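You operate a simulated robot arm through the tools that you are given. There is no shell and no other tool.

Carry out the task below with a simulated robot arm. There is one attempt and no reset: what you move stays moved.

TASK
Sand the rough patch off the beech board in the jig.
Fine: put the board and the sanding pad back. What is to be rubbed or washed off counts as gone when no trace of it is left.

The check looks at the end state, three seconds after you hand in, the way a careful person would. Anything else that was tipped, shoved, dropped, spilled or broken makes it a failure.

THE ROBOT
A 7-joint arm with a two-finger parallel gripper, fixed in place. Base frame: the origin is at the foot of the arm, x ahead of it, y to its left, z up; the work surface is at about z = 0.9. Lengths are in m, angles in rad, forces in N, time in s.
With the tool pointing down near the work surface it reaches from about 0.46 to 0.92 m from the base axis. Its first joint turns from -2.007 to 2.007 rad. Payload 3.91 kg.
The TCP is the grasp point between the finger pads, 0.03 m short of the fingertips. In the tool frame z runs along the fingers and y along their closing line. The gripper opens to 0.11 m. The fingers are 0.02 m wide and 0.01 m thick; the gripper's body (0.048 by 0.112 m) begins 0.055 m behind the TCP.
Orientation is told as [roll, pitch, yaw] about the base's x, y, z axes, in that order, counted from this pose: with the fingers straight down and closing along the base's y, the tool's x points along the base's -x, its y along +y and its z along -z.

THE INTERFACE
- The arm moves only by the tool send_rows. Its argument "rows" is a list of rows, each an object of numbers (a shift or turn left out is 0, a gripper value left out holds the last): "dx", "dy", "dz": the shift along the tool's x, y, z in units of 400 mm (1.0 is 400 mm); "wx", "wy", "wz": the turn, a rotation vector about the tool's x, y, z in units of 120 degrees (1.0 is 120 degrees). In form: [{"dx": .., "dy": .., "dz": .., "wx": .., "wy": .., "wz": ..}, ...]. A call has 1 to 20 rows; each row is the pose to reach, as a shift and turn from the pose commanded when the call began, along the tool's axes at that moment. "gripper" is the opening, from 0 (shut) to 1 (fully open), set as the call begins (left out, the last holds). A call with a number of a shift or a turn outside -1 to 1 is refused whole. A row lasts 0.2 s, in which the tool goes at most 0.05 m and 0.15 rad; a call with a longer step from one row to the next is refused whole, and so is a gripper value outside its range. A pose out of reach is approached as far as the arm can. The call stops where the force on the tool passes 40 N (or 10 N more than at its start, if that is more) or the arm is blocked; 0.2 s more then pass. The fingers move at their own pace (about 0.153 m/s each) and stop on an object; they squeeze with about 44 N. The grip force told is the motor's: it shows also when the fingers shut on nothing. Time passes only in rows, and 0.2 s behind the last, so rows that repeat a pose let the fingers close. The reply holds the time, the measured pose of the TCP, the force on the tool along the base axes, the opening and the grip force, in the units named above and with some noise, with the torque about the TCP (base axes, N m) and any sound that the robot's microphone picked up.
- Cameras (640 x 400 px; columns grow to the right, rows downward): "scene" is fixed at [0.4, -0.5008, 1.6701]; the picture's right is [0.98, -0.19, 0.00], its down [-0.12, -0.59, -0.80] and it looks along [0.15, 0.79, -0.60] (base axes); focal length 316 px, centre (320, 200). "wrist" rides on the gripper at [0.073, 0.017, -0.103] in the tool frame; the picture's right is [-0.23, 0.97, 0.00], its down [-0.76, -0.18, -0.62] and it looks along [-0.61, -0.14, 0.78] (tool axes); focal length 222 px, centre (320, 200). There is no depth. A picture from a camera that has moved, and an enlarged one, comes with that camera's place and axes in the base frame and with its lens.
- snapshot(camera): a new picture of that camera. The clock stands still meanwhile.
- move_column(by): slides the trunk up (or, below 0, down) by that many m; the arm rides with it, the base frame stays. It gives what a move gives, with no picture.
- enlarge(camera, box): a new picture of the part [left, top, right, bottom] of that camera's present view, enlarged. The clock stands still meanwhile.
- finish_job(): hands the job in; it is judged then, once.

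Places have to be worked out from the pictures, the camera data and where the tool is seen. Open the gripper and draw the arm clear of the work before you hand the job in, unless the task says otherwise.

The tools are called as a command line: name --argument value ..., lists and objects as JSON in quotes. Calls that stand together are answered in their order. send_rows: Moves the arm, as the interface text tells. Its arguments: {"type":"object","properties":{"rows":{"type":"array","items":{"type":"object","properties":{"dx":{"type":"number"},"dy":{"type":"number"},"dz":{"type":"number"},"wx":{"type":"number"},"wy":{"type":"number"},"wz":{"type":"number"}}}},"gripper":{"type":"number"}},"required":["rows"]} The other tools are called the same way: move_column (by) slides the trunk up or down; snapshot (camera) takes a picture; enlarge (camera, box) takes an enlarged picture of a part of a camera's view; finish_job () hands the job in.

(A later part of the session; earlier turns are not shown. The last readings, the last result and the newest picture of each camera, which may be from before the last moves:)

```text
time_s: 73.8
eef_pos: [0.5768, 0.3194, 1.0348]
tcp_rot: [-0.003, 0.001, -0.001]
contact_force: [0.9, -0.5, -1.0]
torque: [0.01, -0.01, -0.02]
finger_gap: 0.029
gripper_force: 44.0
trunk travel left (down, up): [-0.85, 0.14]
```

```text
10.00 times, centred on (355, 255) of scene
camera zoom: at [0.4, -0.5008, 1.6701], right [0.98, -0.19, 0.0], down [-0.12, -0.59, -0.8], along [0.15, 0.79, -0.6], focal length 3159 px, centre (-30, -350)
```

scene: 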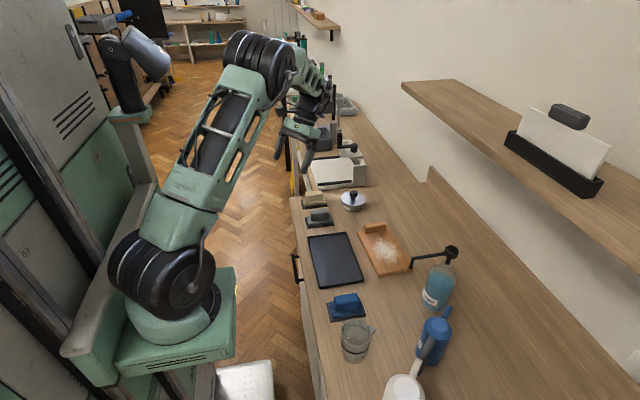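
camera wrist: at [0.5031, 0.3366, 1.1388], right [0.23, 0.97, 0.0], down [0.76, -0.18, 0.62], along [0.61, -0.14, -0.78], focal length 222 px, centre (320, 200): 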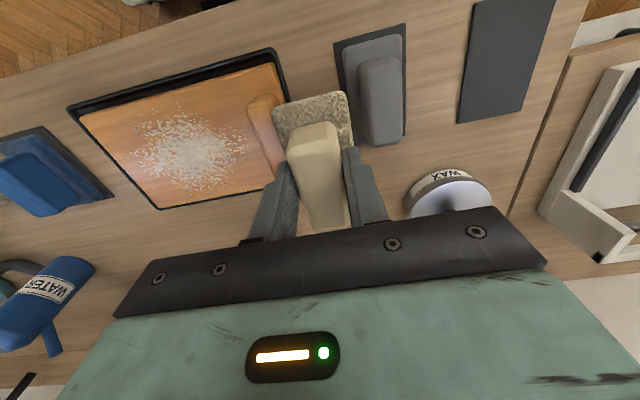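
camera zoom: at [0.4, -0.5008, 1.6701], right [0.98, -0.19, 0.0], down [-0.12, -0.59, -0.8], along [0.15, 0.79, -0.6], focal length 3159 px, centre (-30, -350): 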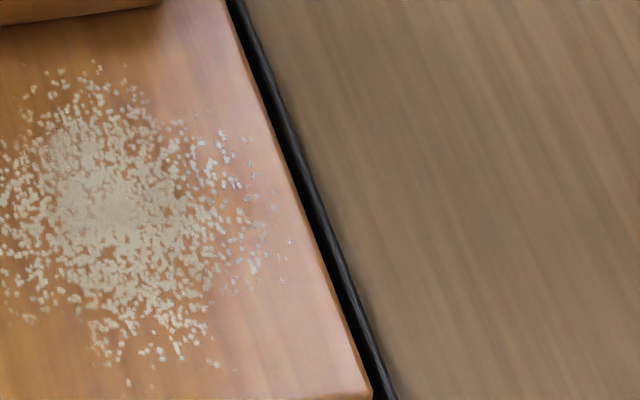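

The patch looks essentially unchanged, but contact was light and lost at times, so it wasn't a fair test. I'll go back down and press properly while watching the force.

send_rows --rows '[{"dy": -0.1}, {"dy": -0.2}, {"dy": -0.3}, {"dy": -0.35, "dz": 0.04}, {"dy": -0.35, "dz": 0.09}, {"dy": -0.35, "dz": 0.13}, {"dy": -0.35, "dz": 0.145}, {"dy": -0.35, "dz": 0.145}]'

send_rows --rows '[{"dz": 0.002}, {"dz": 0.004}, {"dz": 0.006}, {"dz": 0.006}, {"dz": 0.006}]'

```text
time_s: 75.6
eef_pos: [0.576, 0.1804, 0.9774]
tcp_rot: [-0.001, 0.001, 0.001]
contact_force: [0.3, 0.1, -0.8]
torque: [-0.02, -0.02, 0.02]
finger_gap: 0.029
gripper_force: 44.0
trunk travel left (down, up): [-0.85, 0.14]
```

```text
time_s: 76.8
eef_pos: [0.5775, 0.1804, 0.9743]
tcp_rot: [0.001, -0.001, 0.001]
contact_force: [-1.3, -1.5, 8.7]
torque: [-0.09, 0.11, 0.01]
finger_gap: 0.0292
gripper_force: 44.2
trunk travel left (down, up): [-0.85, 0.14]
```

Contact again at 8.7 N. I'll press a bit deeper and stroke along x a little first, reading the force.

send_rows --rows '[{"dz": 0.002}, {"dz": 0.003}, {"dz": 0.003}]'

send_rows --rows '[{"dy": 0.05}, {"dy": 0.1}, {"dy": 0.05}, {"dy": 0.0}, {"dy": -0.05}, {"dy": -0.1}, {"dy": -0.05}, {"dy": 0.0}]'

```text
time_s: 77.6
eef_pos: [0.5771, 0.1805, 0.9739]
tcp_rot: [0.0, 0.0, 0.0]
contact_force: [-4.8, -3.1, 31.3]
torque: [-0.13, 0.32, -0.01]
finger_gap: 0.0296
gripper_force: 44.2
trunk travel left (down, up): [-0.85, 0.14]
```

```text
time_s: 78.1
eef_pos: [0.5779, 0.2015, 0.9744]
tcp_rot: [0.001, -0.003, -0.003]
contact_force: [-4.4, -3.7, 20.7]
torque: [-0.02, 0.37, 0.1]
finger_gap: 0.0294
gripper_force: 44.2
trunk travel left (down, up): [-0.85, 0.14]
stopped in row 2: the force on the tool passed its limit at 44 N (the readings are from after the stop); the commanded pose is now the measured one
```

Pressing is stiff (about 19 N/mm) and it tripped the limit. I'll ease off by half a millimetre and stroke at roughly 12–15 N.

send_rows --rows '[{"dz": -0.0015}, {"dy": -0.04, "dz": -0.0015}, {"dy": -0.08, "dz": -0.0015}, {"dy": -0.12, "dz": -0.0015}, {"dy": -0.16, "dz": -0.0015}, {"dy": -0.12, "dz": -0.0015}, {"dy": -0.08, "dz": -0.0015}, {"dy": -0.04, "dz": -0.0015}, {"dy": 0.0, "dz": -0.0015}, {"dy": 0.04, "dz": -0.0015}, {"dy": 0.0, "dz": -0.0015}, {"dy": -0.04, "dz": -0.0015}, {"dy": -0.08, "dz": -0.0015}]'

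enlarge --camera "wrist" --box '[150, 0, 470, 200]'

```text
time_s: 80.9
eef_pos: [0.5782, 0.1683, 0.9743]
tcp_rot: [-0.003, -0.003, -0.002]
contact_force: [0.3, 8.2, 19.8]
torque: [0.33, 0.05, 0.0]
finger_gap: 0.0293
gripper_force: 43.8
trunk travel left (down, up): [-0.85, 0.14]
```

```text
2.00 times, centred on (310, 100) of wrist
camera zoom: at [0.5044, 0.1855, 1.0781], right [0.23, 0.97, 0.0], down [0.76, -0.18, 0.63], along [0.61, -0.14, -0.78], focal length 444 px, centre (340, 400)
```

zoom: 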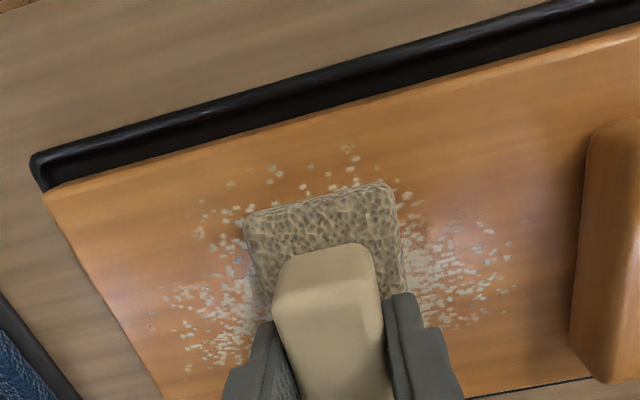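

About 20 N with real friction, yet the grains look the same. I'll lift the pad aside and compare once more with the same crop.

send_rows --rows '[{"dz": -0.02}, {"dz": -0.07}, {"dz": -0.13}, {"dz": -0.16, "dy": 0.06}, {"dz": -0.16, "dy": 0.16}, {"dz": -0.16, "dy": 0.26}, {"dz": -0.16, "dy": 0.36}, {"dz": -0.16, "dy": 0.38}, {"dz": -0.16, "dy": 0.38}]'

enlarge --camera "scene" --box '[295, 200, 385, 300]'

enlarge --camera "wrist" --box '[70, 60, 290, 215]'

enlarge --camera "scene" --box '[335, 235, 375, 275]'

```text
time_s: 82.9
eef_pos: [0.5773, 0.3224, 1.0365]
tcp_rot: [-0.004, -0.002, -0.002]
contact_force: [-0.4, -0.3, -0.7]
torque: [-0.04, -0.02, 0.0]
finger_gap: 0.0296
gripper_force: 43.7
trunk travel left (down, up): [-0.85, 0.14]
```

```text
4.00 times, centred on (340, 250) of scene
camera zoom: at [0.4, -0.5008, 1.6701], right [0.98, -0.19, 0.0], down [-0.12, -0.59, -0.8], along [0.15, 0.79, -0.6], focal length 1264 px, centre (240, 0)
```

zoom: 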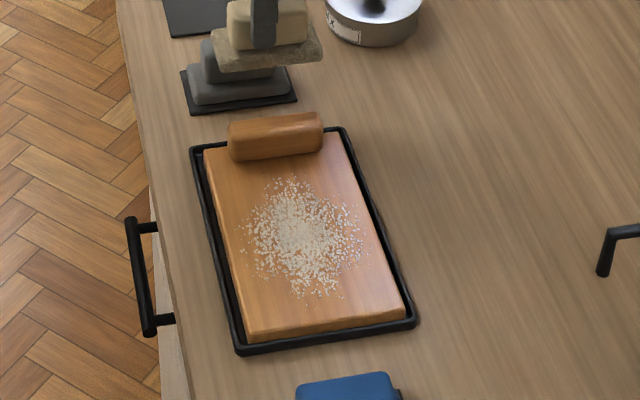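

```text
2.58 times, centred on (180, 138) of wrist
camera zoom: at [0.5035, 0.3388, 1.1403], right [0.23, 0.97, 0.0], down [0.76, -0.18, 0.62], along [0.61, -0.14, -0.78], focal length 573 px, centre (681, 361)
```

zoom: 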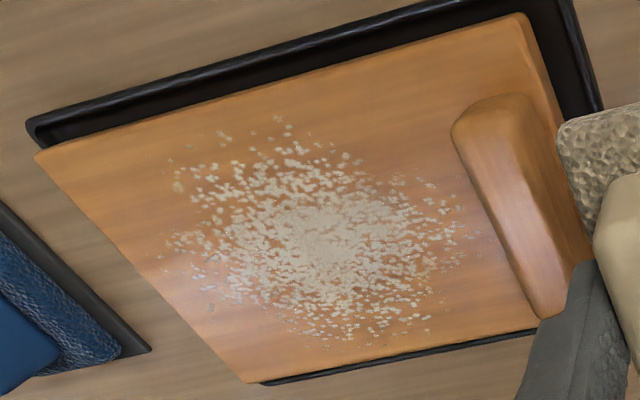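

```text
10.00 times, centred on (355, 255) of scene
camera zoom: at [0.4, -0.5008, 1.6701], right [0.98, -0.19, 0.0], down [-0.12, -0.59, -0.8], along [0.15, 0.79, -0.6], focal length 3159 px, centre (-30, -350)
```

zoom: 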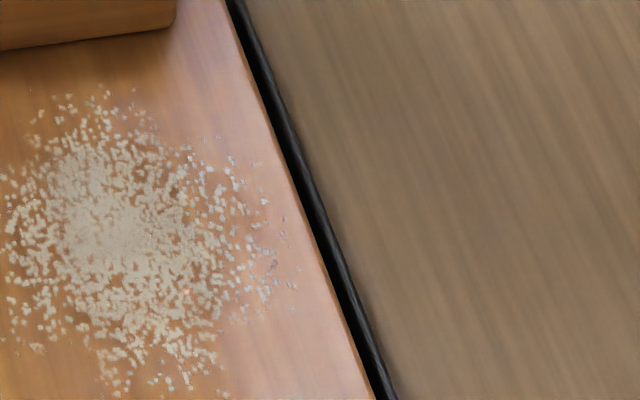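

After real pressing the patch is just as dense, so the tan pad isn't the abrasive one for this. I'll return it to its mat exactly where it was and try the grey pad.

send_rows --rows '[{"dx": 0.008, "dy": 0.1, "dz": -0.03}, {"dx": 0.016, "dy": 0.2, "dz": -0.03}, {"dx": 0.024, "dy": 0.3, "dz": -0.03}, {"dx": 0.033, "dy": 0.4, "dz": -0.03}, {"dx": 0.033, "dy": 0.4235, "dz": -0.03}, {"dx": 0.033, "dy": 0.4235, "dz": -0.03}]'

send_rows --rows '[{"dz": 0.05}, {"dz": 0.1}, {"dz": 0.15}, {"dz": 0.19}, {"dz": 0.205}, {"dz": 0.205}]'

enlarge --camera "scene" --box '[290, 170, 350, 230]'

snapshot --camera "wrist"

```text
time_s: 84.3
eef_pos: [0.5652, 0.4919, 1.0492]
tcp_rot: [-0.003, -0.003, -0.001]
contact_force: [0.2, -0.7, -0.7]
torque: [-0.01, 0.01, 0.0]
finger_gap: 0.0294
gripper_force: 44.0
trunk travel left (down, up): [-0.85, 0.14]
```

```text
time_s: 85.7
eef_pos: [0.5661, 0.4922, 0.9672]
tcp_rot: [-0.003, -0.002, -0.002]
contact_force: [0.6, -0.6, -1.1]
torque: [-0.01, -0.02, -0.01]
finger_gap: 0.0291
gripper_force: 44.3
trunk travel left (down, up): [-0.85, 0.14]
```

```text
6.67 times, centred on (320, 200) of scene
camera zoom: at [0.4, -0.5008, 1.6701], right [0.98, -0.19, 0.0], down [-0.12, -0.59, -0.8], along [0.15, 0.79, -0.6], focal length 2106 px, centre (320, 200)
```

zoom: 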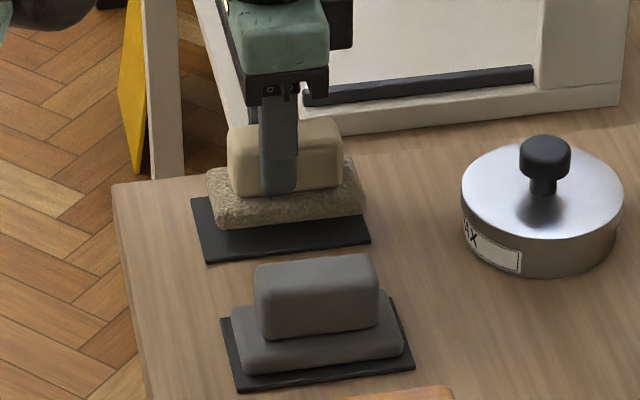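

```text
taken
camera wrist: at [0.4925, 0.5086, 1.0719], right [0.23, 0.97, 0.0], down [0.76, -0.18, 0.62], along [0.61, -0.14, -0.78], focal length 222 px, centre (320, 200)
```

wrist: 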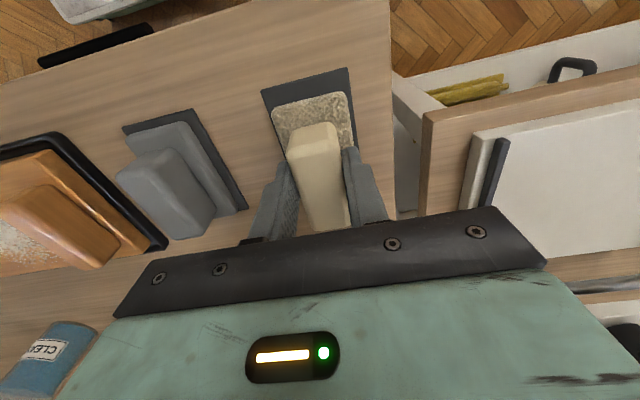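

The pad hovers right above its mat. I'll correct x by 1.5 mm and lower it until it touches.

send_rows --rows '[{"dx": 0.004, "dz": 0.008}, {"dx": 0.004, "dz": 0.016}, {"dx": 0.004, "dz": 0.022}, {"dx": 0.004, "dz": 0.022}]'

send_rows --rows '[{"dz": 0.002}, {"dz": 0.003}, {"dz": 0.003}]'

```text
time_s: 86.7
eef_pos: [0.5641, 0.4923, 0.9587]
tcp_rot: [-0.002, -0.002, -0.001]
contact_force: [0.2, 0.2, 0.3]
torque: [0.01, -0.02, 0.0]
finger_gap: 0.0292
gripper_force: 44.3
trunk travel left (down, up): [-0.85, 0.14]
```

```text
time_s: 87.5
eef_pos: [0.5646, 0.4909, 0.9578]
tcp_rot: [-0.001, -0.002, -0.001]
contact_force: [-0.4, 0.9, -0.8]
torque: [-0.03, -0.01, -0.03]
finger_gap: 0.0292
gripper_force: 42.9
trunk travel left (down, up): [-0.85, 0.14]
```

send_rows --rows '[{"dz": 0.002}, {"dz": 0.003}, {"dz": 0.003}]'

```text
time_s: 88.3
eef_pos: [0.565, 0.4913, 0.9562]
tcp_rot: [-0.001, -0.002, -0.001]
contact_force: [-0.4, -0.3, 2.0]
torque: [0.05, -0.13, 0.01]
finger_gap: 0.0293
gripper_force: 44.4
trunk travel left (down, up): [-0.85, 0.14]
```

The pad touches its mat (2 N). I'll release and rise straight up.

send_rows --rows '[{"dz": 0.0}, {"dz": 0.0}, {"dz": 0.0}]' --gripper 0.55

send_rows --rows '[{"dz": -0.05}, {"dz": -0.12}, {"dz": -0.19}, {"dz": -0.25}, {"dz": -0.25}]'

send_rows --rows '[{"dx": -0.03, "dy": -0.1}, {"dx": -0.03, "dy": -0.2}, {"dx": -0.03, "dy": -0.3}, {"dx": -0.03, "dy": -0.3}]'

enlarge --camera "scene" --box '[290, 170, 350, 230]'

snapshot --camera "wrist"

enlarge --camera "wrist" --box '[220, 20, 420, 150]'

```text
time_s: 89.1
eef_pos: [0.5646, 0.491, 0.9563]
tcp_rot: [-0.001, -0.001, -0.001]
contact_force: [-0.7, -0.2, -0.9]
torque: [0.01, -0.03, 0.01]
finger_gap: 0.0606
gripper_force: 0.1
trunk travel left (down, up): [-0.85, 0.14]
```

```text
time_s: 90.3
eef_pos: [0.5641, 0.4909, 1.0553]
tcp_rot: [-0.003, -0.002, -0.001]
contact_force: [0.2, -0.1, -1.0]
torque: [0.0, 0.01, 0.0]
finger_gap: 0.0605
gripper_force: 0.1
trunk travel left (down, up): [-0.85, 0.14]
```

```text
time_s: 91.3
eef_pos: [0.5758, 0.3702, 1.0586]
tcp_rot: [-0.003, -0.001, -0.001]
contact_force: [-0.5, 0.7, 0.0]
torque: [-0.02, -0.01, 0.02]
finger_gap: 0.0603
gripper_force: 0.1
trunk travel left (down, up): [-0.85, 0.14]
```

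```text
6.67 times, centred on (320, 200) of scene
camera zoom: at [0.4, -0.5008, 1.6701], right [0.98, -0.19, 0.0], down [-0.12, -0.59, -0.8], along [0.15, 0.79, -0.6], focal length 2106 px, centre (320, 200)
```

zoom: 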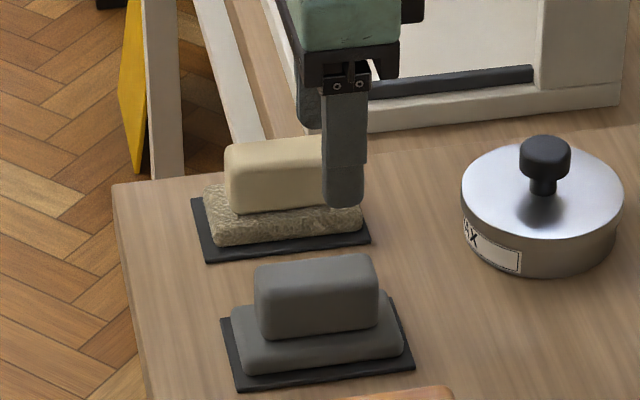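

```text
taken
camera wrist: at [0.5022, 0.3879, 1.1621], right [0.23, 0.97, 0.0], down [0.76, -0.18, 0.62], along [0.61, -0.14, -0.78], focal length 222 px, centre (320, 200)
```

wrist: 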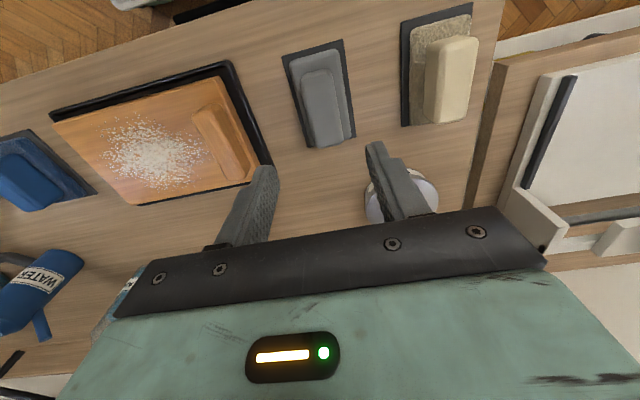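

```text
3.08 times, centred on (320, 85) of wrist
camera zoom: at [0.5022, 0.3879, 1.1621], right [0.23, 0.97, 0.0], down [0.76, -0.18, 0.62], along [0.61, -0.14, -0.78], focal length 684 px, centre (320, 554)
```

zoom: 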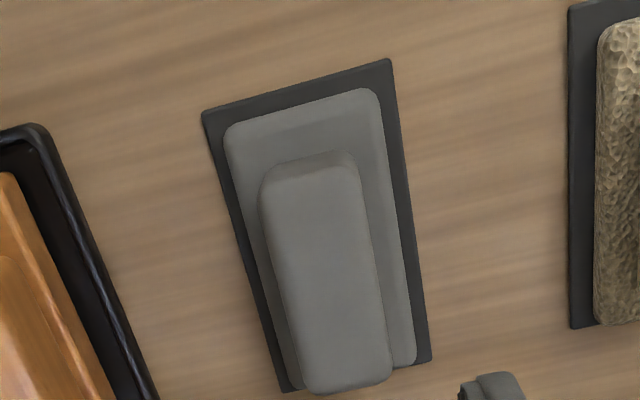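

The tan pad is back on its mat as before. The grey handle is at about (0.564, 0.376), so I'll lower partway over it and check the centring.

send_rows --rows '[{"dx": 0.015, "dy": 0.008, "dz": 0.06}, {"dx": 0.03, "dy": 0.015, "dz": 0.12}, {"dx": 0.03, "dy": 0.015, "dz": 0.18}, {"dx": 0.03, "dy": 0.015, "dz": 0.22}, {"dx": 0.03, "dy": 0.015, "dz": 0.22}]'

snapshot --camera "wrist"

enlarge --camera "wrist" --box '[230, 60, 430, 250]'

enlarge --camera "scene" --box '[290, 180, 350, 240]'

```text
time_s: 92.5
eef_pos: [0.5651, 0.3765, 0.9674]
tcp_rot: [-0.003, -0.003, -0.001]
contact_force: [-0.5, 0.0, -0.5]
torque: [0.01, -0.01, -0.01]
finger_gap: 0.0605
gripper_force: 0.2
trunk travel left (down, up): [-0.85, 0.14]
```

```text
taken
camera wrist: at [0.4913, 0.3931, 1.0717], right [0.23, 0.97, 0.0], down [0.76, -0.18, 0.62], along [0.61, -0.14, -0.78], focal length 222 px, centre (320, 200)
```

wrist: 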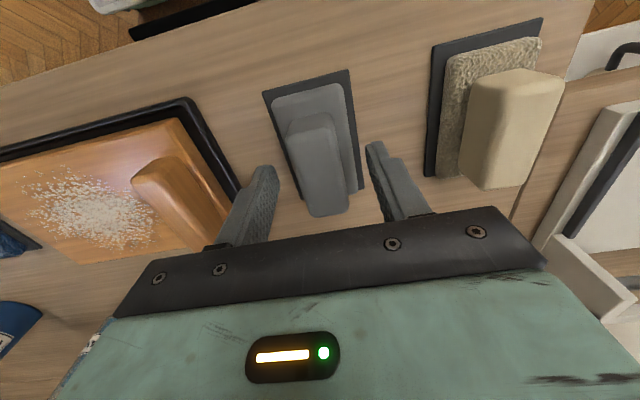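

```text
2.11 times, centred on (330, 155) of wrist
camera zoom: at [0.4913, 0.3931, 1.0717], right [0.23, 0.97, 0.0], down [0.76, -0.18, 0.62], along [0.61, -0.14, -0.78], focal length 468 px, centre (299, 295)
```

zoom: 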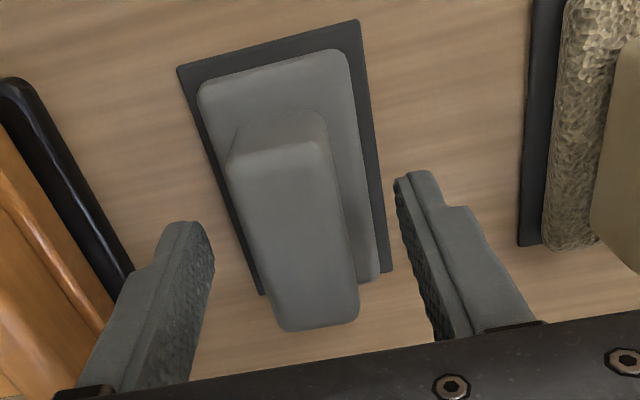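

```text
6.67 times, centred on (320, 210) of scene
camera zoom: at [0.4, -0.5008, 1.6701], right [0.98, -0.19, 0.0], down [-0.12, -0.59, -0.8], along [0.15, 0.79, -0.6], focal length 2106 px, centre (320, 133)
```

zoom: 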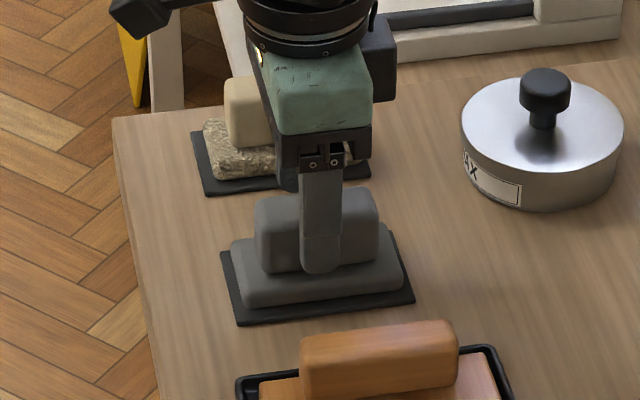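

The handle is centred between the fingers. I'll go down the last centimetre and close on it.

send_rows --rows '[{"dz": 0.01}, {"dz": 0.02}, {"dz": 0.026}, {"dz": 0.026}]'

send_rows --rows '[{"dz": 0.0}, {"dz": 0.0}, {"dz": 0.0}, {"dz": 0.0}]' --gripper 0

enlarge --camera "scene" --box '[290, 180, 350, 240]'

```text
time_s: 93.5
eef_pos: [0.5637, 0.3765, 0.9581]
tcp_rot: [0.0, -0.002, -0.001]
contact_force: [0.4, 0.3, -0.7]
torque: [0.03, 0.01, 0.0]
finger_gap: 0.0604
gripper_force: 0.1
trunk travel left (down, up): [-0.85, 0.14]
```

```text
time_s: 94.5
eef_pos: [0.563, 0.3765, 0.9571]
tcp_rot: [-0.002, -0.001, -0.001]
contact_force: [0.3, 0.2, 0.0]
torque: [0.04, -0.02, 0.0]
finger_gap: 0.0292
gripper_force: 44.0
trunk travel left (down, up): [-0.85, 0.14]
```

```text
6.67 times, centred on (320, 210) of scene
camera zoom: at [0.4, -0.5008, 1.6701], right [0.98, -0.19, 0.0], down [-0.12, -0.59, -0.8], along [0.15, 0.79, -0.6], focal length 2106 px, centre (320, 133)
```

zoom: 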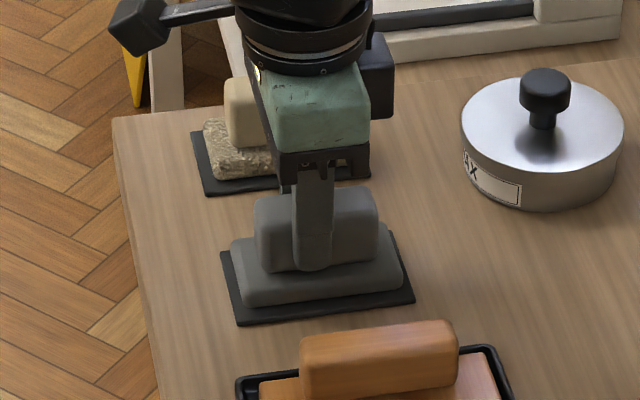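

The grey pad is gripped without having shifted. I'll lift it and carry it over the patch.

send_rows --rows '[{"dz": -0.04}, {"dz": -0.1}, {"dz": -0.17}, {"dz": -0.22}, {"dz": -0.22, "dy": -0.08, "dx": -0.01}, {"dz": -0.22, "dy": -0.18, "dx": -0.02}, {"dz": -0.22, "dy": -0.28, "dx": -0.0325}, {"dz": -0.22, "dy": -0.38, "dx": -0.0325}, {"dz": -0.22, "dy": -0.46, "dx": -0.0325}, {"dz": -0.22, "dy": -0.505, "dx": -0.0325}, {"dz": -0.22, "dy": -0.505, "dx": -0.0325}]'

send_rows --rows '[{"dz": 0.04}, {"dz": 0.09}, {"dz": 0.13}, {"dz": 0.16}, {"dz": 0.165}, {"dz": 0.165}]'

```text
time_s: 96.9
eef_pos: [0.5759, 0.1724, 1.047]
tcp_rot: [-0.004, -0.002, -0.002]
contact_force: [-0.5, -0.5, -0.9]
torque: [-0.01, 0.01, 0.01]
finger_gap: 0.0291
gripper_force: 43.7
trunk travel left (down, up): [-0.85, 0.14]
```

```text
time_s: 98.3
eef_pos: [0.5761, 0.1738, 0.9793]
tcp_rot: [-0.001, -0.001, -0.002]
contact_force: [0.1, 0.0, -0.7]
torque: [-0.01, -0.04, -0.01]
finger_gap: 0.0291
gripper_force: 44.3
trunk travel left (down, up): [-0.85, 0.14]
```

Just above the board at z 0.979. I'll ease down to contact in sub-millimetre steps.

send_rows --rows '[{"dz": 0.003}, {"dz": 0.006}, {"dz": 0.009}, {"dz": 0.009}]'

send_rows --rows '[{"dz": 0.001}, {"dz": 0.002}, {"dz": 0.002}]'

```text
time_s: 99.3
eef_pos: [0.5775, 0.1732, 0.9765]
tcp_rot: [-0.002, -0.002, -0.003]
contact_force: [-0.3, 0.0, -0.8]
torque: [-0.03, 0.0, 0.0]
finger_gap: 0.0294
gripper_force: 43.4
trunk travel left (down, up): [-0.85, 0.14]
```

```text
time_s: 100.1
eef_pos: [0.5766, 0.1747, 0.9755]
tcp_rot: [-0.002, -0.003, -0.002]
contact_force: [0.4, -0.6, -0.7]
torque: [-0.02, -0.03, -0.01]
finger_gap: 0.0292
gripper_force: 44.2
trunk travel left (down, up): [-0.85, 0.14]
```

send_rows --rows '[{"dz": 0.001}, {"dz": 0.002}, {"dz": 0.003}, {"dz": 0.003}]'

```text
time_s: 101.1
eef_pos: [0.5765, 0.1744, 0.9746]
tcp_rot: [-0.002, -0.002, -0.002]
contact_force: [-0.9, -3.9, 7.2]
torque: [-0.02, 0.07, 0.02]
finger_gap: 0.0293
gripper_force: 44.5
trunk travel left (down, up): [-0.85, 0.14]
```

Contact at 7 N with the grey pad. I'll make a couple of strokes and watch the force and the patch.

send_rows --rows '[{"dy": 0.04}, {"dy": 0.08}, {"dy": 0.04}, {"dy": 0.0}, {"dy": -0.04}, {"dy": -0.08}, {"dy": -0.12}, {"dy": -0.08}, {"dy": -0.04}, {"dy": 0.0}, {"dy": 0.04}, {"dy": 0.08}, {"dy": 0.04}, {"dy": 0.0}, {"dy": -0.04}, {"dy": -0.08}, {"dy": -0.12}, {"dy": -0.08}, {"dy": -0.04}, {"dy": 0.0}]'

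enlarge --camera "wrist" --box '[150, 0, 470, 200]'

enlarge --camera "scene" --box '[295, 200, 385, 300]'

```text
time_s: 105.3
eef_pos: [0.5775, 0.1749, 0.9747]
tcp_rot: [-0.004, 0.0, -0.004]
contact_force: [-0.5, -8.6, 10.0]
torque: [-0.22, -0.16, -0.11]
finger_gap: 0.0292
gripper_force: 44.3
trunk travel left (down, up): [-0.85, 0.14]
```

```text
2.00 times, centred on (310, 100) of wrist
camera zoom: at [0.5025, 0.1916, 1.0788], right [0.23, 0.97, 0.0], down [0.76, -0.18, 0.62], along [0.61, -0.15, -0.78], focal length 444 px, centre (340, 400)
```

zoom: 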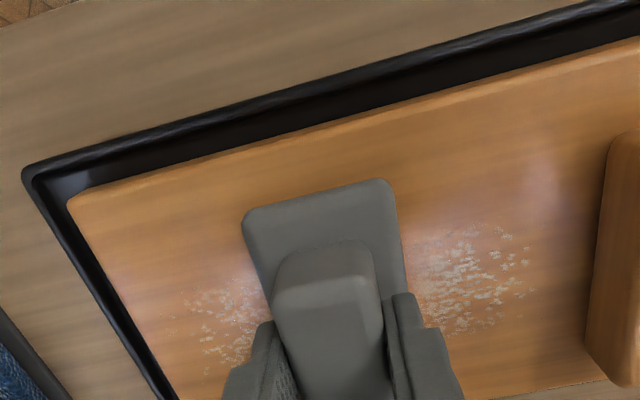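

```text
4.00 times, centred on (340, 250) of scene
camera zoom: at [0.4, -0.5008, 1.6701], right [0.98, -0.19, 0.0], down [-0.12, -0.59, -0.8], along [0.15, 0.79, -0.6], focal length 1264 px, centre (240, 0)
```

zoom: 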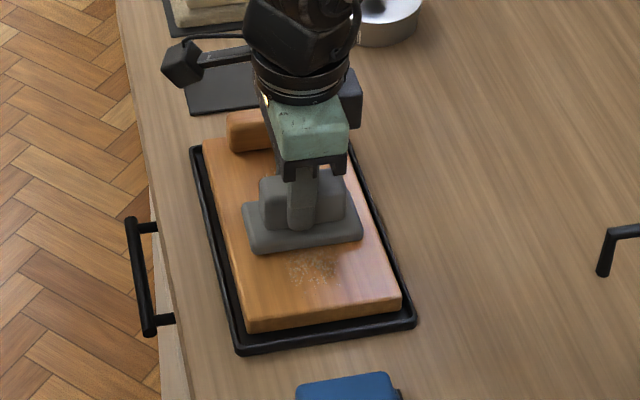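

The grey pad is the real sanding pad: the patch has faded sharply. I'll keep stroking, reaching a bit further toward the handle side.

send_rows --rows '[{"dy": 0.04}, {"dy": 0.08}, {"dy": 0.11}, {"dy": 0.07}, {"dy": 0.03}, {"dy": -0.01}, {"dy": -0.05}, {"dy": -0.09}, {"dy": -0.13}, {"dy": -0.09}, {"dy": -0.05}, {"dy": -0.01}, {"dy": 0.03}, {"dy": 0.07}, {"dy": 0.11}, {"dy": 0.07}, {"dy": 0.11}, {"dy": 0.07}, {"dy": 0.03}, {"dy": 0.0}]'

enlarge --camera "wrist" --box '[150, 0, 470, 200]'

enlarge --camera "scene" --box '[295, 200, 385, 300]'

```text
time_s: 109.5
eef_pos: [0.5751, 0.175, 0.975]
tcp_rot: [-0.002, -0.002, -0.002]
contact_force: [0.0, 2.5, 3.8]
torque: [0.17, -0.17, 0.03]
finger_gap: 0.0291
gripper_force: 43.9
trunk travel left (down, up): [-0.85, 0.14]
```

```text
2.00 times, centred on (310, 100) of wrist
camera zoom: at [0.5025, 0.1914, 1.0788], right [0.23, 0.97, 0.0], down [0.76, -0.18, 0.62], along [0.61, -0.14, -0.78], focal length 444 px, centre (340, 400)
```

zoom: 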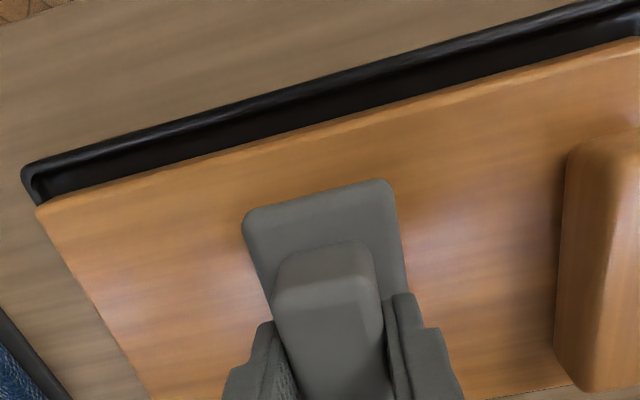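

```text
4.00 times, centred on (340, 250) of scene
camera zoom: at [0.4, -0.5008, 1.6701], right [0.98, -0.19, 0.0], down [-0.12, -0.59, -0.8], along [0.15, 0.79, -0.6], focal length 1264 px, centre (240, 0)
```

zoom: 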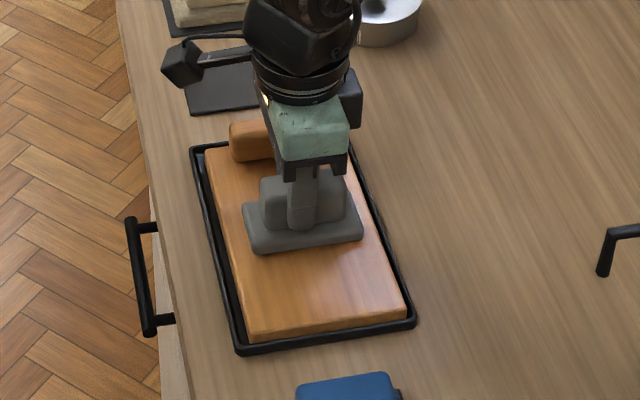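

No grains are visible around the pad now. To be thorough I'll make strokes with small x offsets to cover the patch's side edges, pressing slightly more.

send_rows --rows '[{"dx": 0.015, "dy": 0.03, "dz": 0.001}, {"dx": 0.03, "dy": 0.07, "dz": 0.001}, {"dx": 0.03, "dy": 0.11, "dz": 0.001}, {"dx": 0.03, "dy": 0.07, "dz": 0.001}, {"dx": 0.03, "dy": 0.03, "dz": 0.001}, {"dx": 0.03, "dy": -0.01, "dz": 0.001}, {"dx": 0.03, "dy": -0.05, "dz": 0.001}, {"dx": 0.03, "dy": -0.09, "dz": 0.001}, {"dx": 0.03, "dy": -0.13, "dz": 0.001}, {"dx": 0.0, "dy": -0.13, "dz": 0.001}, {"dx": -0.03, "dy": -0.13, "dz": 0.001}, {"dx": -0.03, "dy": -0.09, "dz": 0.001}, {"dx": -0.03, "dy": -0.05, "dz": 0.001}, {"dx": -0.03, "dy": -0.01, "dz": 0.001}, {"dx": -0.03, "dy": 0.03, "dz": 0.001}, {"dx": -0.03, "dy": 0.07, "dz": 0.001}, {"dx": -0.03, "dy": 0.11, "dz": 0.001}, {"dx": -0.03, "dy": 0.07, "dz": 0.001}, {"dx": -0.015, "dy": 0.03, "dz": 0.001}, {"dx": 0.0, "dy": 0.0, "dz": 0.001}]'

enlarge --camera "wrist" --box '[150, 0, 470, 200]'

```text
time_s: 111.8
eef_pos: [0.5759, 0.1233, 0.9752]
tcp_rot: [-0.004, 0.007, 0.002]
contact_force: [-8.2, -0.3, 20.3]
torque: [-0.08, -0.63, 0.02]
finger_gap: 0.0292
gripper_force: 43.9
trunk travel left (down, up): [-0.85, 0.14]
stopped in row 11: the force on the tool passed its limit at 50 N (the readings are from after the stop); the commanded pose is now the measured one
```

```text
2.00 times, centred on (310, 100) of wrist
camera zoom: at [0.5027, 0.1394, 1.0791], right [0.22, 0.97, 0.0], down [0.77, -0.17, 0.62], along [0.6, -0.14, -0.78], focal length 444 px, centre (340, 400)
```

zoom: 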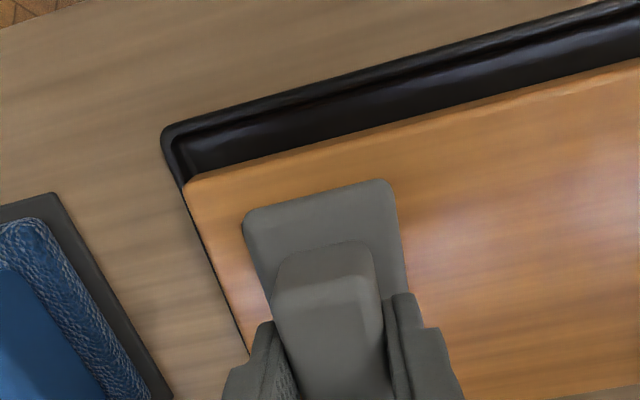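

That x move tripped the force limit at 50 N, so I'll lift the pad off and look at the board and the tray from the scene camera.

send_rows --rows '[{"dz": -0.02}, {"dz": -0.06}, {"dz": -0.12}, {"dz": -0.18}, {"dz": -0.2}, {"dz": -0.2, "dy": 0.1}, {"dz": -0.2, "dy": 0.2}, {"dz": -0.2, "dy": 0.3}, {"dz": -0.2, "dy": 0.4}, {"dz": -0.2, "dy": 0.5}, {"dz": -0.2, "dy": 0.55}, {"dz": -0.2, "dy": 0.55}]'

enlarge --camera "scene" --box '[295, 200, 385, 300]'

enlarge --camera "scene" --box '[325, 220, 375, 275]'

snapshot --camera "wrist"

```text
time_s: 114.4
eef_pos: [0.577, 0.3428, 1.0528]
tcp_rot: [-0.005, 0.006, 0.002]
contact_force: [0.1, 0.3, -1.1]
torque: [-0.02, 0.04, 0.02]
finger_gap: 0.0292
gripper_force: 44.1
trunk travel left (down, up): [-0.85, 0.14]
```

```text
4.00 times, centred on (340, 250) of scene
camera zoom: at [0.4, -0.5008, 1.6701], right [0.98, -0.19, 0.0], down [-0.12, -0.59, -0.8], along [0.15, 0.79, -0.6], focal length 1264 px, centre (240, 0)
```

zoom: 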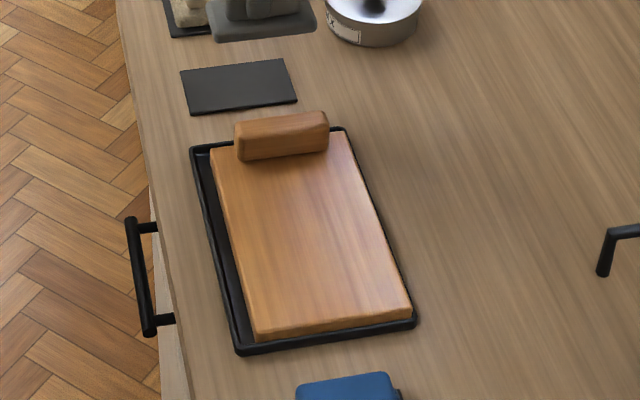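

```text
7.27 times, centred on (350, 248) of scene
camera zoom: at [0.4, -0.5008, 1.6701], right [0.98, -0.19, 0.0], down [-0.12, -0.59, -0.8], along [0.15, 0.79, -0.6], focal length 2298 px, centre (102, -146)
```

zoom: 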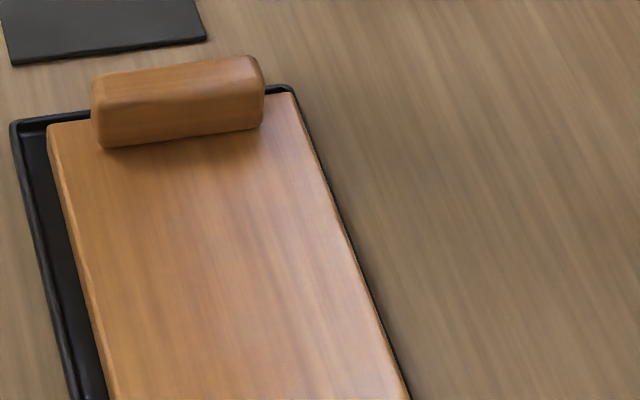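

```text
taken
camera wrist: at [0.5045, 0.3598, 1.1563], right [0.23, 0.97, -0.01], down [0.77, -0.17, 0.62], along [0.6, -0.14, -0.79], focal length 222 px, centre (320, 200)
```

wrist: 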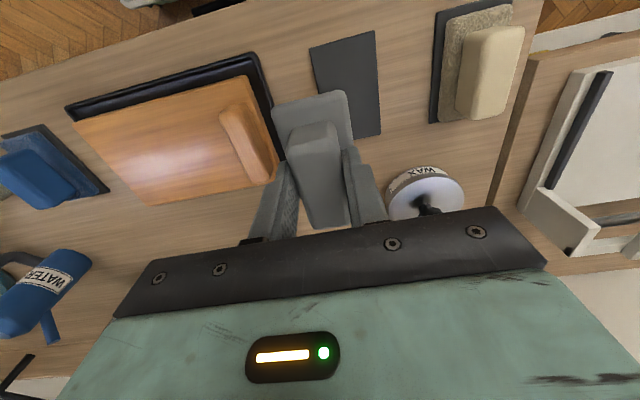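

The board looks clean. I'll zoom in hard from both cameras to check for any remaining trace.

enlarge --camera "wrist" --box '[80, 80, 280, 205]'

enlarge --camera "scene" --box '[340, 235, 375, 265]'

enlarge --camera "scene" --box '[345, 255, 400, 290]'

enlarge --camera "wrist" --box '[120, 100, 230, 190]'

```text
3.20 times, centred on (180, 142) of wrist
camera zoom: at [0.5045, 0.3598, 1.1563], right [0.23, 0.97, -0.01], down [0.77, -0.17, 0.62], along [0.6, -0.14, -0.79], focal length 711 px, centre (768, 384)
```

zoom: 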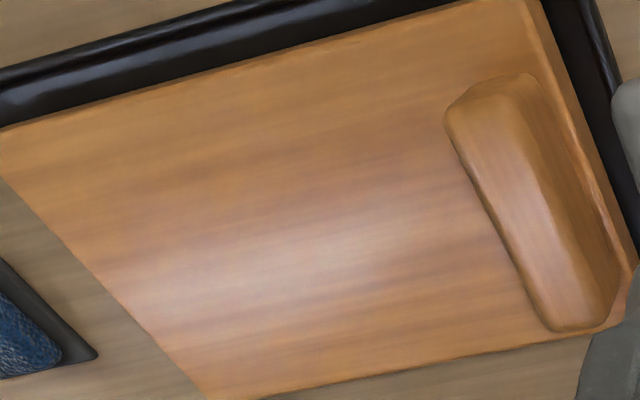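

```text
13.33 times, centred on (358, 250) of scene
camera zoom: at [0.4, -0.5008, 1.6701], right [0.98, -0.19, 0.0], down [-0.12, -0.59, -0.8], along [0.15, 0.79, -0.6], focal length 4212 px, centre (-180, -467)
```

zoom: 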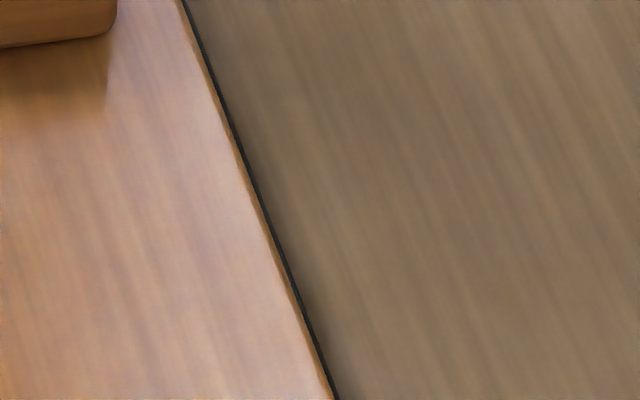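

```text
11.43 times, centred on (372, 272) of scene
camera zoom: at [0.4, -0.5008, 1.6701], right [0.98, -0.19, 0.0], down [-0.12, -0.59, -0.8], along [0.15, 0.79, -0.6], focal length 3611 px, centre (-280, -629)
```

zoom: 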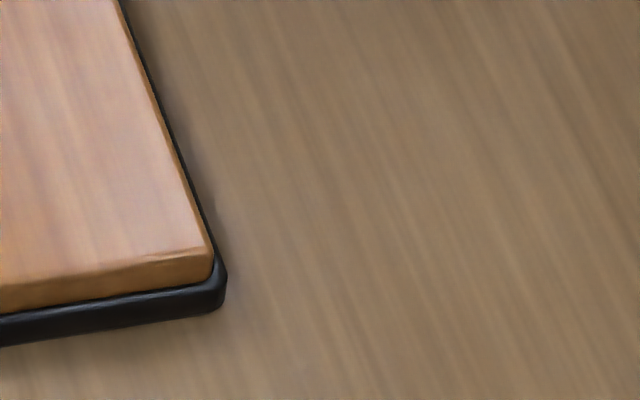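

```text
4.44 times, centred on (175, 145) of wrist
camera zoom: at [0.5045, 0.3598, 1.1563], right [0.23, 0.97, -0.01], down [0.77, -0.17, 0.62], along [0.6, -0.14, -0.79], focal length 987 px, centre (964, 444)
```

zoom: 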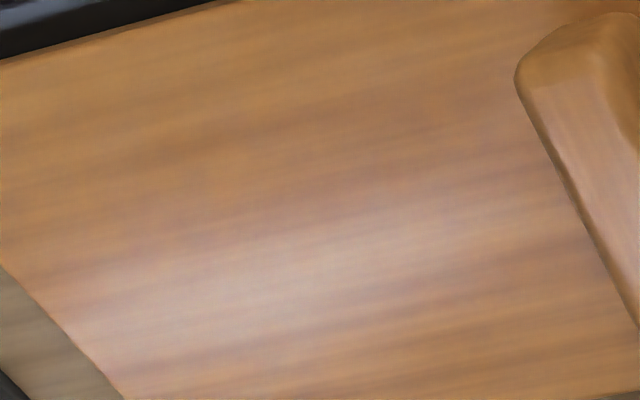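

I see no grains left in either view. Since the +x edge only got partial coverage, I'll level the tool and do one more light pass biased to that side for certainty.

send_rows --rows '[{"dx": -0.006, "dy": -0.09, "wx": -0.0024, "wy": -0.0029, "wz": 0.001}, {"dx": -0.012, "dy": -0.18, "wx": -0.0024, "wy": -0.0029, "wz": 0.001}, {"dx": -0.018, "dy": -0.27, "wx": -0.0024, "wy": -0.0029, "wz": 0.001}, {"dx": -0.0225, "dy": -0.357, "wx": -0.0024, "wy": -0.0029, "wz": 0.001}, {"dx": -0.0225, "dy": -0.357, "dz": 0.06, "wx": -0.0024, "wy": -0.0029, "wz": 0.001}, {"dx": -0.0225, "dy": -0.357, "dz": 0.12, "wx": -0.0024, "wy": -0.0029, "wz": 0.001}, {"dx": -0.0225, "dy": -0.357, "dz": 0.17, "wx": -0.0024, "wy": -0.0029, "wz": 0.001}, {"dx": -0.0225, "dy": -0.357, "dz": 0.188, "wx": -0.0024, "wy": -0.0029, "wz": 0.001}, {"dx": -0.0225, "dy": -0.357, "dz": 0.188, "wx": -0.0024, "wy": -0.0029, "wz": 0.001}]'

send_rows --rows '[{"dz": 0.001}, {"dz": 0.002}, {"dz": 0.003}, {"dz": 0.003}]'

```text
time_s: 116.4
eef_pos: [0.5865, 0.2003, 0.978]
tcp_rot: [0.001, 0.002, -0.001]
contact_force: [-0.1, -0.6, -0.4]
torque: [-0.02, -0.02, -0.01]
finger_gap: 0.0291
gripper_force: 44.1
trunk travel left (down, up): [-0.85, 0.14]
```

```text
time_s: 117.4
eef_pos: [0.5853, 0.1996, 0.9778]
tcp_rot: [0.001, 0.0, 0.0]
contact_force: [0.4, -0.4, -0.2]
torque: [0.03, -0.01, -0.01]
finger_gap: 0.0293
gripper_force: 44.0
trunk travel left (down, up): [-0.85, 0.14]
```

send_rows --rows '[{"dz": 0.002}, {"dz": 0.004}, {"dz": 0.006}, {"dz": 0.006}]'

```text
time_s: 118.4
eef_pos: [0.5861, 0.2009, 0.9749]
tcp_rot: [0.0, -0.003, 0.0]
contact_force: [-0.5, -0.7, 10.5]
torque: [-0.14, 0.06, -0.03]
finger_gap: 0.0292
gripper_force: 44.7
trunk travel left (down, up): [-0.85, 0.14]
```

Contact at 10 N. I'll make the last full-length strokes here.

send_rows --rows '[{"dy": 0.03}, {"dy": -0.01}, {"dy": -0.05}, {"dy": -0.09}, {"dy": -0.13}, {"dy": -0.17}, {"dy": -0.19}, {"dy": -0.15}, {"dy": -0.11}, {"dy": -0.07}, {"dy": -0.03}, {"dy": 0.01}, {"dy": 0.03}, {"dy": -0.01}, {"dy": -0.05}, {"dy": -0.09}, {"dy": -0.13}, {"dy": -0.17}, {"dy": -0.13}, {"dy": -0.09}]'

send_rows --rows '[{"dz": -0.01}, {"dz": -0.03, "dx": 0.02}, {"dz": -0.06, "dx": 0.04}, {"dz": -0.06, "dx": 0.04}]'

```text
time_s: 120.3
eef_pos: [0.5869, 0.1395, 0.9738]
tcp_rot: [-0.008, 0.001, -0.008]
contact_force: [-6.2, -8.3, 25.4]
torque: [0.19, -0.08, 0.1]
finger_gap: 0.0293
gripper_force: 44.0
trunk travel left (down, up): [-0.85, 0.14]
stopped in row 9: the force on the tool passed its limit at 57 N (the readings are from after the stop); the commanded pose is now the measured one
```

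```text
time_s: 121.3
eef_pos: [0.5705, 0.143, 0.9974]
tcp_rot: [-0.009, 0.004, -0.007]
contact_force: [0.0, 0.2, -0.9]
torque: [0.01, 0.0, -0.01]
finger_gap: 0.0292
gripper_force: 43.9
trunk travel left (down, up): [-0.85, 0.14]
```

It tripped again while reversing. I've lifted off, and I'll move the pad aside and check the board and the tray position.

send_rows --rows '[{"dz": -0.06}, {"dz": -0.12}, {"dz": -0.14, "dy": 0.1}, {"dz": -0.14, "dy": 0.2}, {"dz": -0.14, "dy": 0.3}, {"dz": -0.14, "dy": 0.4}, {"dz": -0.14, "dy": 0.5}, {"dz": -0.14, "dy": 0.57, "wx": -0.004, "wy": -0.002, "wz": -0.003}, {"dz": -0.14, "dy": 0.57, "wx": -0.004, "wy": -0.002, "wz": -0.003}]'

enlarge --camera "scene" --box '[295, 200, 385, 300]'

enlarge --camera "scene" --box '[335, 230, 395, 290]'

snapshot --camera "wrist"

enlarge --camera "wrist" --box '[80, 70, 290, 205]'

```text
time_s: 123.3
eef_pos: [0.5717, 0.3697, 1.0517]
tcp_rot: [-0.001, -0.002, -0.002]
contact_force: [0.9, 1.4, -0.4]
torque: [0.01, -0.01, 0.0]
finger_gap: 0.0291
gripper_force: 43.8
trunk travel left (down, up): [-0.85, 0.14]
```

```text
4.00 times, centred on (340, 250) of scene
camera zoom: at [0.4, -0.5008, 1.6701], right [0.98, -0.19, 0.0], down [-0.12, -0.59, -0.8], along [0.15, 0.79, -0.6], focal length 1264 px, centre (240, 0)
```

zoom: 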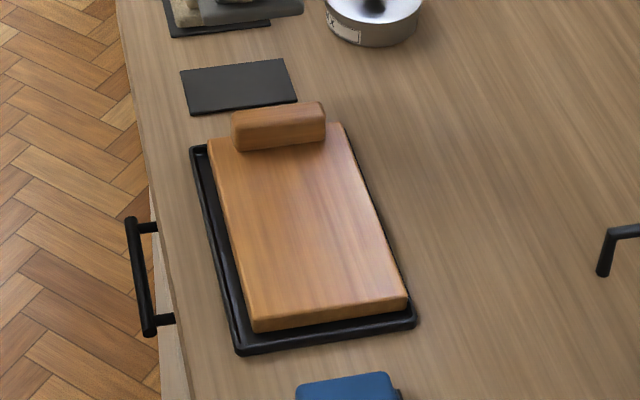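

```text
6.67 times, centred on (365, 260) of scene
camera zoom: at [0.4, -0.5008, 1.6701], right [0.98, -0.19, 0.0], down [-0.12, -0.59, -0.8], along [0.15, 0.79, -0.6], focal length 2106 px, centre (20, -200)
```

zoom: 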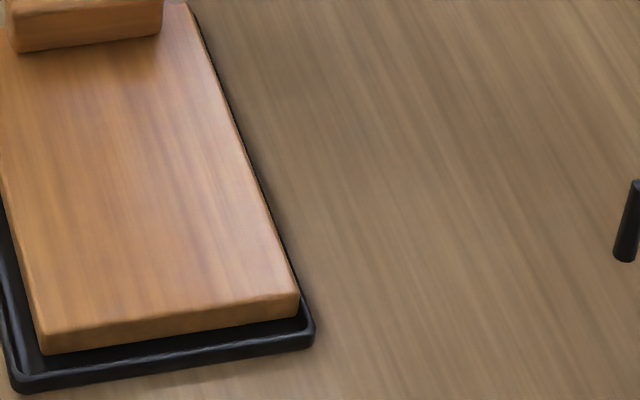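

```text
taken
camera wrist: at [0.4984, 0.387, 1.1541], right [0.23, 0.97, 0.0], down [0.76, -0.18, 0.62], along [0.61, -0.14, -0.78], focal length 222 px, centre (320, 200)
```

wrist: 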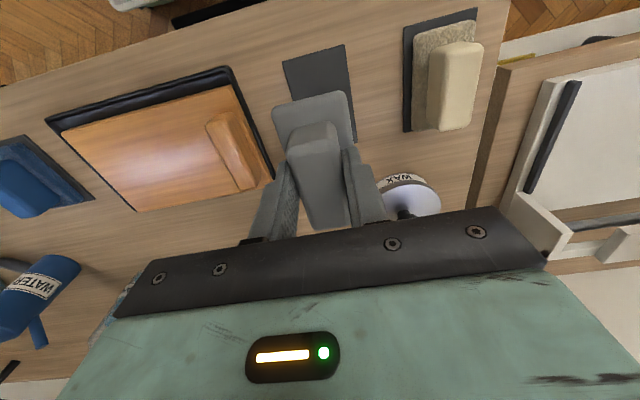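

```text
2.96 times, centred on (185, 138) of wrist
camera zoom: at [0.4984, 0.387, 1.1541], right [0.23, 0.97, 0.0], down [0.76, -0.18, 0.62], along [0.61, -0.14, -0.78], focal length 658 px, centre (720, 385)
```

zoom: 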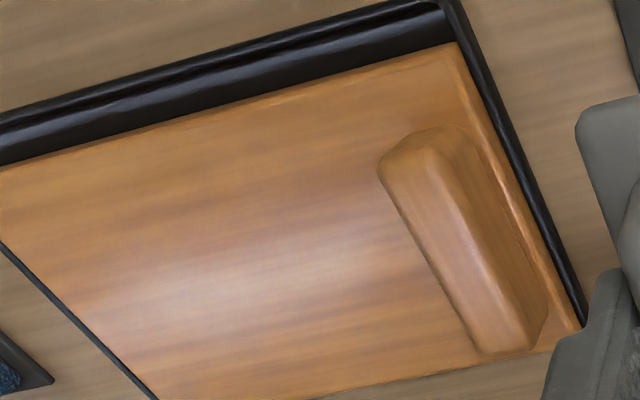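

The board is clean and the tray hasn't moved. Now I'll return the grey pad to its mat at its original grasp pose (0.5635, 0.3765).

send_rows --rows '[{"dx": 0.0205, "dy": 0.017, "dz": 0.04}, {"dx": 0.0205, "dy": 0.017, "dz": 0.09}, {"dx": 0.0205, "dy": 0.017, "dz": 0.14}, {"dx": 0.0205, "dy": 0.017, "dz": 0.18}, {"dx": 0.0205, "dy": 0.017, "dz": 0.21}, {"dx": 0.0205, "dy": 0.017, "dz": 0.21}]'

enlarge --camera "scene" --box '[290, 180, 350, 240]'

```text
time_s: 124.7
eef_pos: [0.5654, 0.3784, 0.9663]
tcp_rot: [0.0, -0.002, 0.0]
contact_force: [-0.8, -0.2, -0.2]
torque: [0.01, 0.0, -0.01]
finger_gap: 0.0291
gripper_force: 44.0
trunk travel left (down, up): [-0.85, 0.14]
```

```text
6.67 times, centred on (320, 210) of scene
camera zoom: at [0.4, -0.5008, 1.6701], right [0.98, -0.19, 0.0], down [-0.12, -0.59, -0.8], along [0.15, 0.79, -0.6], focal length 2106 px, centre (320, 133)
```

zoom: 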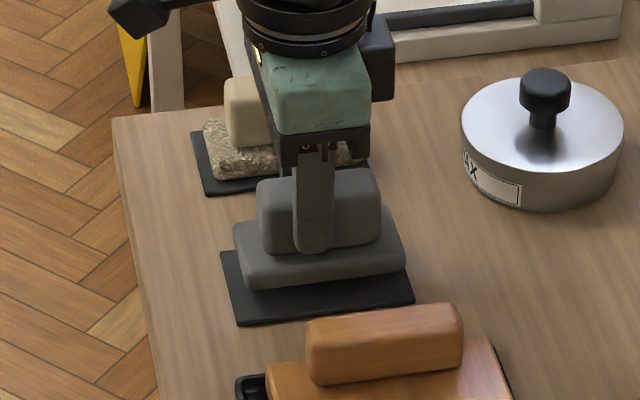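

The pad is over its mat. I'll fine-correct by about 1 mm and lower until it touches.

send_rows --rows '[{"dx": 0.003, "dy": -0.003, "dz": 0.008}, {"dx": 0.003, "dy": -0.003, "dz": 0.016}, {"dx": 0.003, "dy": -0.003, "dz": 0.02}, {"dx": 0.003, "dy": -0.003, "dz": 0.02}]'

send_rows --rows '[{"dz": 0.001}, {"dz": 0.002}, {"dz": 0.003}, {"dz": 0.003}]'

```text
time_s: 125.7
eef_pos: [0.5631, 0.3777, 0.9592]
tcp_rot: [0.001, -0.003, 0.0]
contact_force: [0.0, -0.4, -1.7]
torque: [-0.01, -0.01, 0.0]
finger_gap: 0.0293
gripper_force: 43.9
trunk travel left (down, up): [-0.85, 0.14]
```

```text
time_s: 126.7
eef_pos: [0.5651, 0.3762, 0.9577]
tcp_rot: [0.001, -0.002, 0.001]
contact_force: [-0.2, -0.3, -0.9]
torque: [0.03, -0.04, -0.01]
finger_gap: 0.0293
gripper_force: 44.2
trunk travel left (down, up): [-0.85, 0.14]
```

send_rows --rows '[{"dz": 0.001}, {"dz": 0.002}, {"dz": 0.003}, {"dz": 0.003}]'

enlarge --camera "scene" --box '[290, 180, 350, 240]'

```text
time_s: 127.7
eef_pos: [0.5624, 0.3752, 0.9564]
tcp_rot: [0.001, 0.0, 0.001]
contact_force: [-0.2, -0.2, 1.5]
torque: [-0.05, 0.06, -0.01]
finger_gap: 0.029
gripper_force: 44.0
trunk travel left (down, up): [-0.85, 0.14]
```

```text
6.67 times, centred on (320, 210) of scene
camera zoom: at [0.4, -0.5008, 1.6701], right [0.98, -0.19, 0.0], down [-0.12, -0.59, -0.8], along [0.15, 0.79, -0.6], focal length 2106 px, centre (320, 133)
```

zoom: 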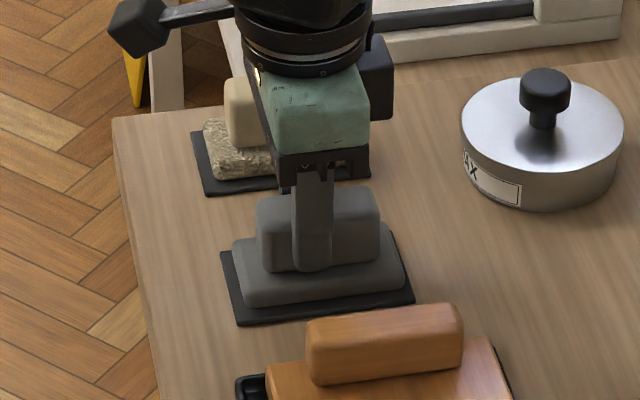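

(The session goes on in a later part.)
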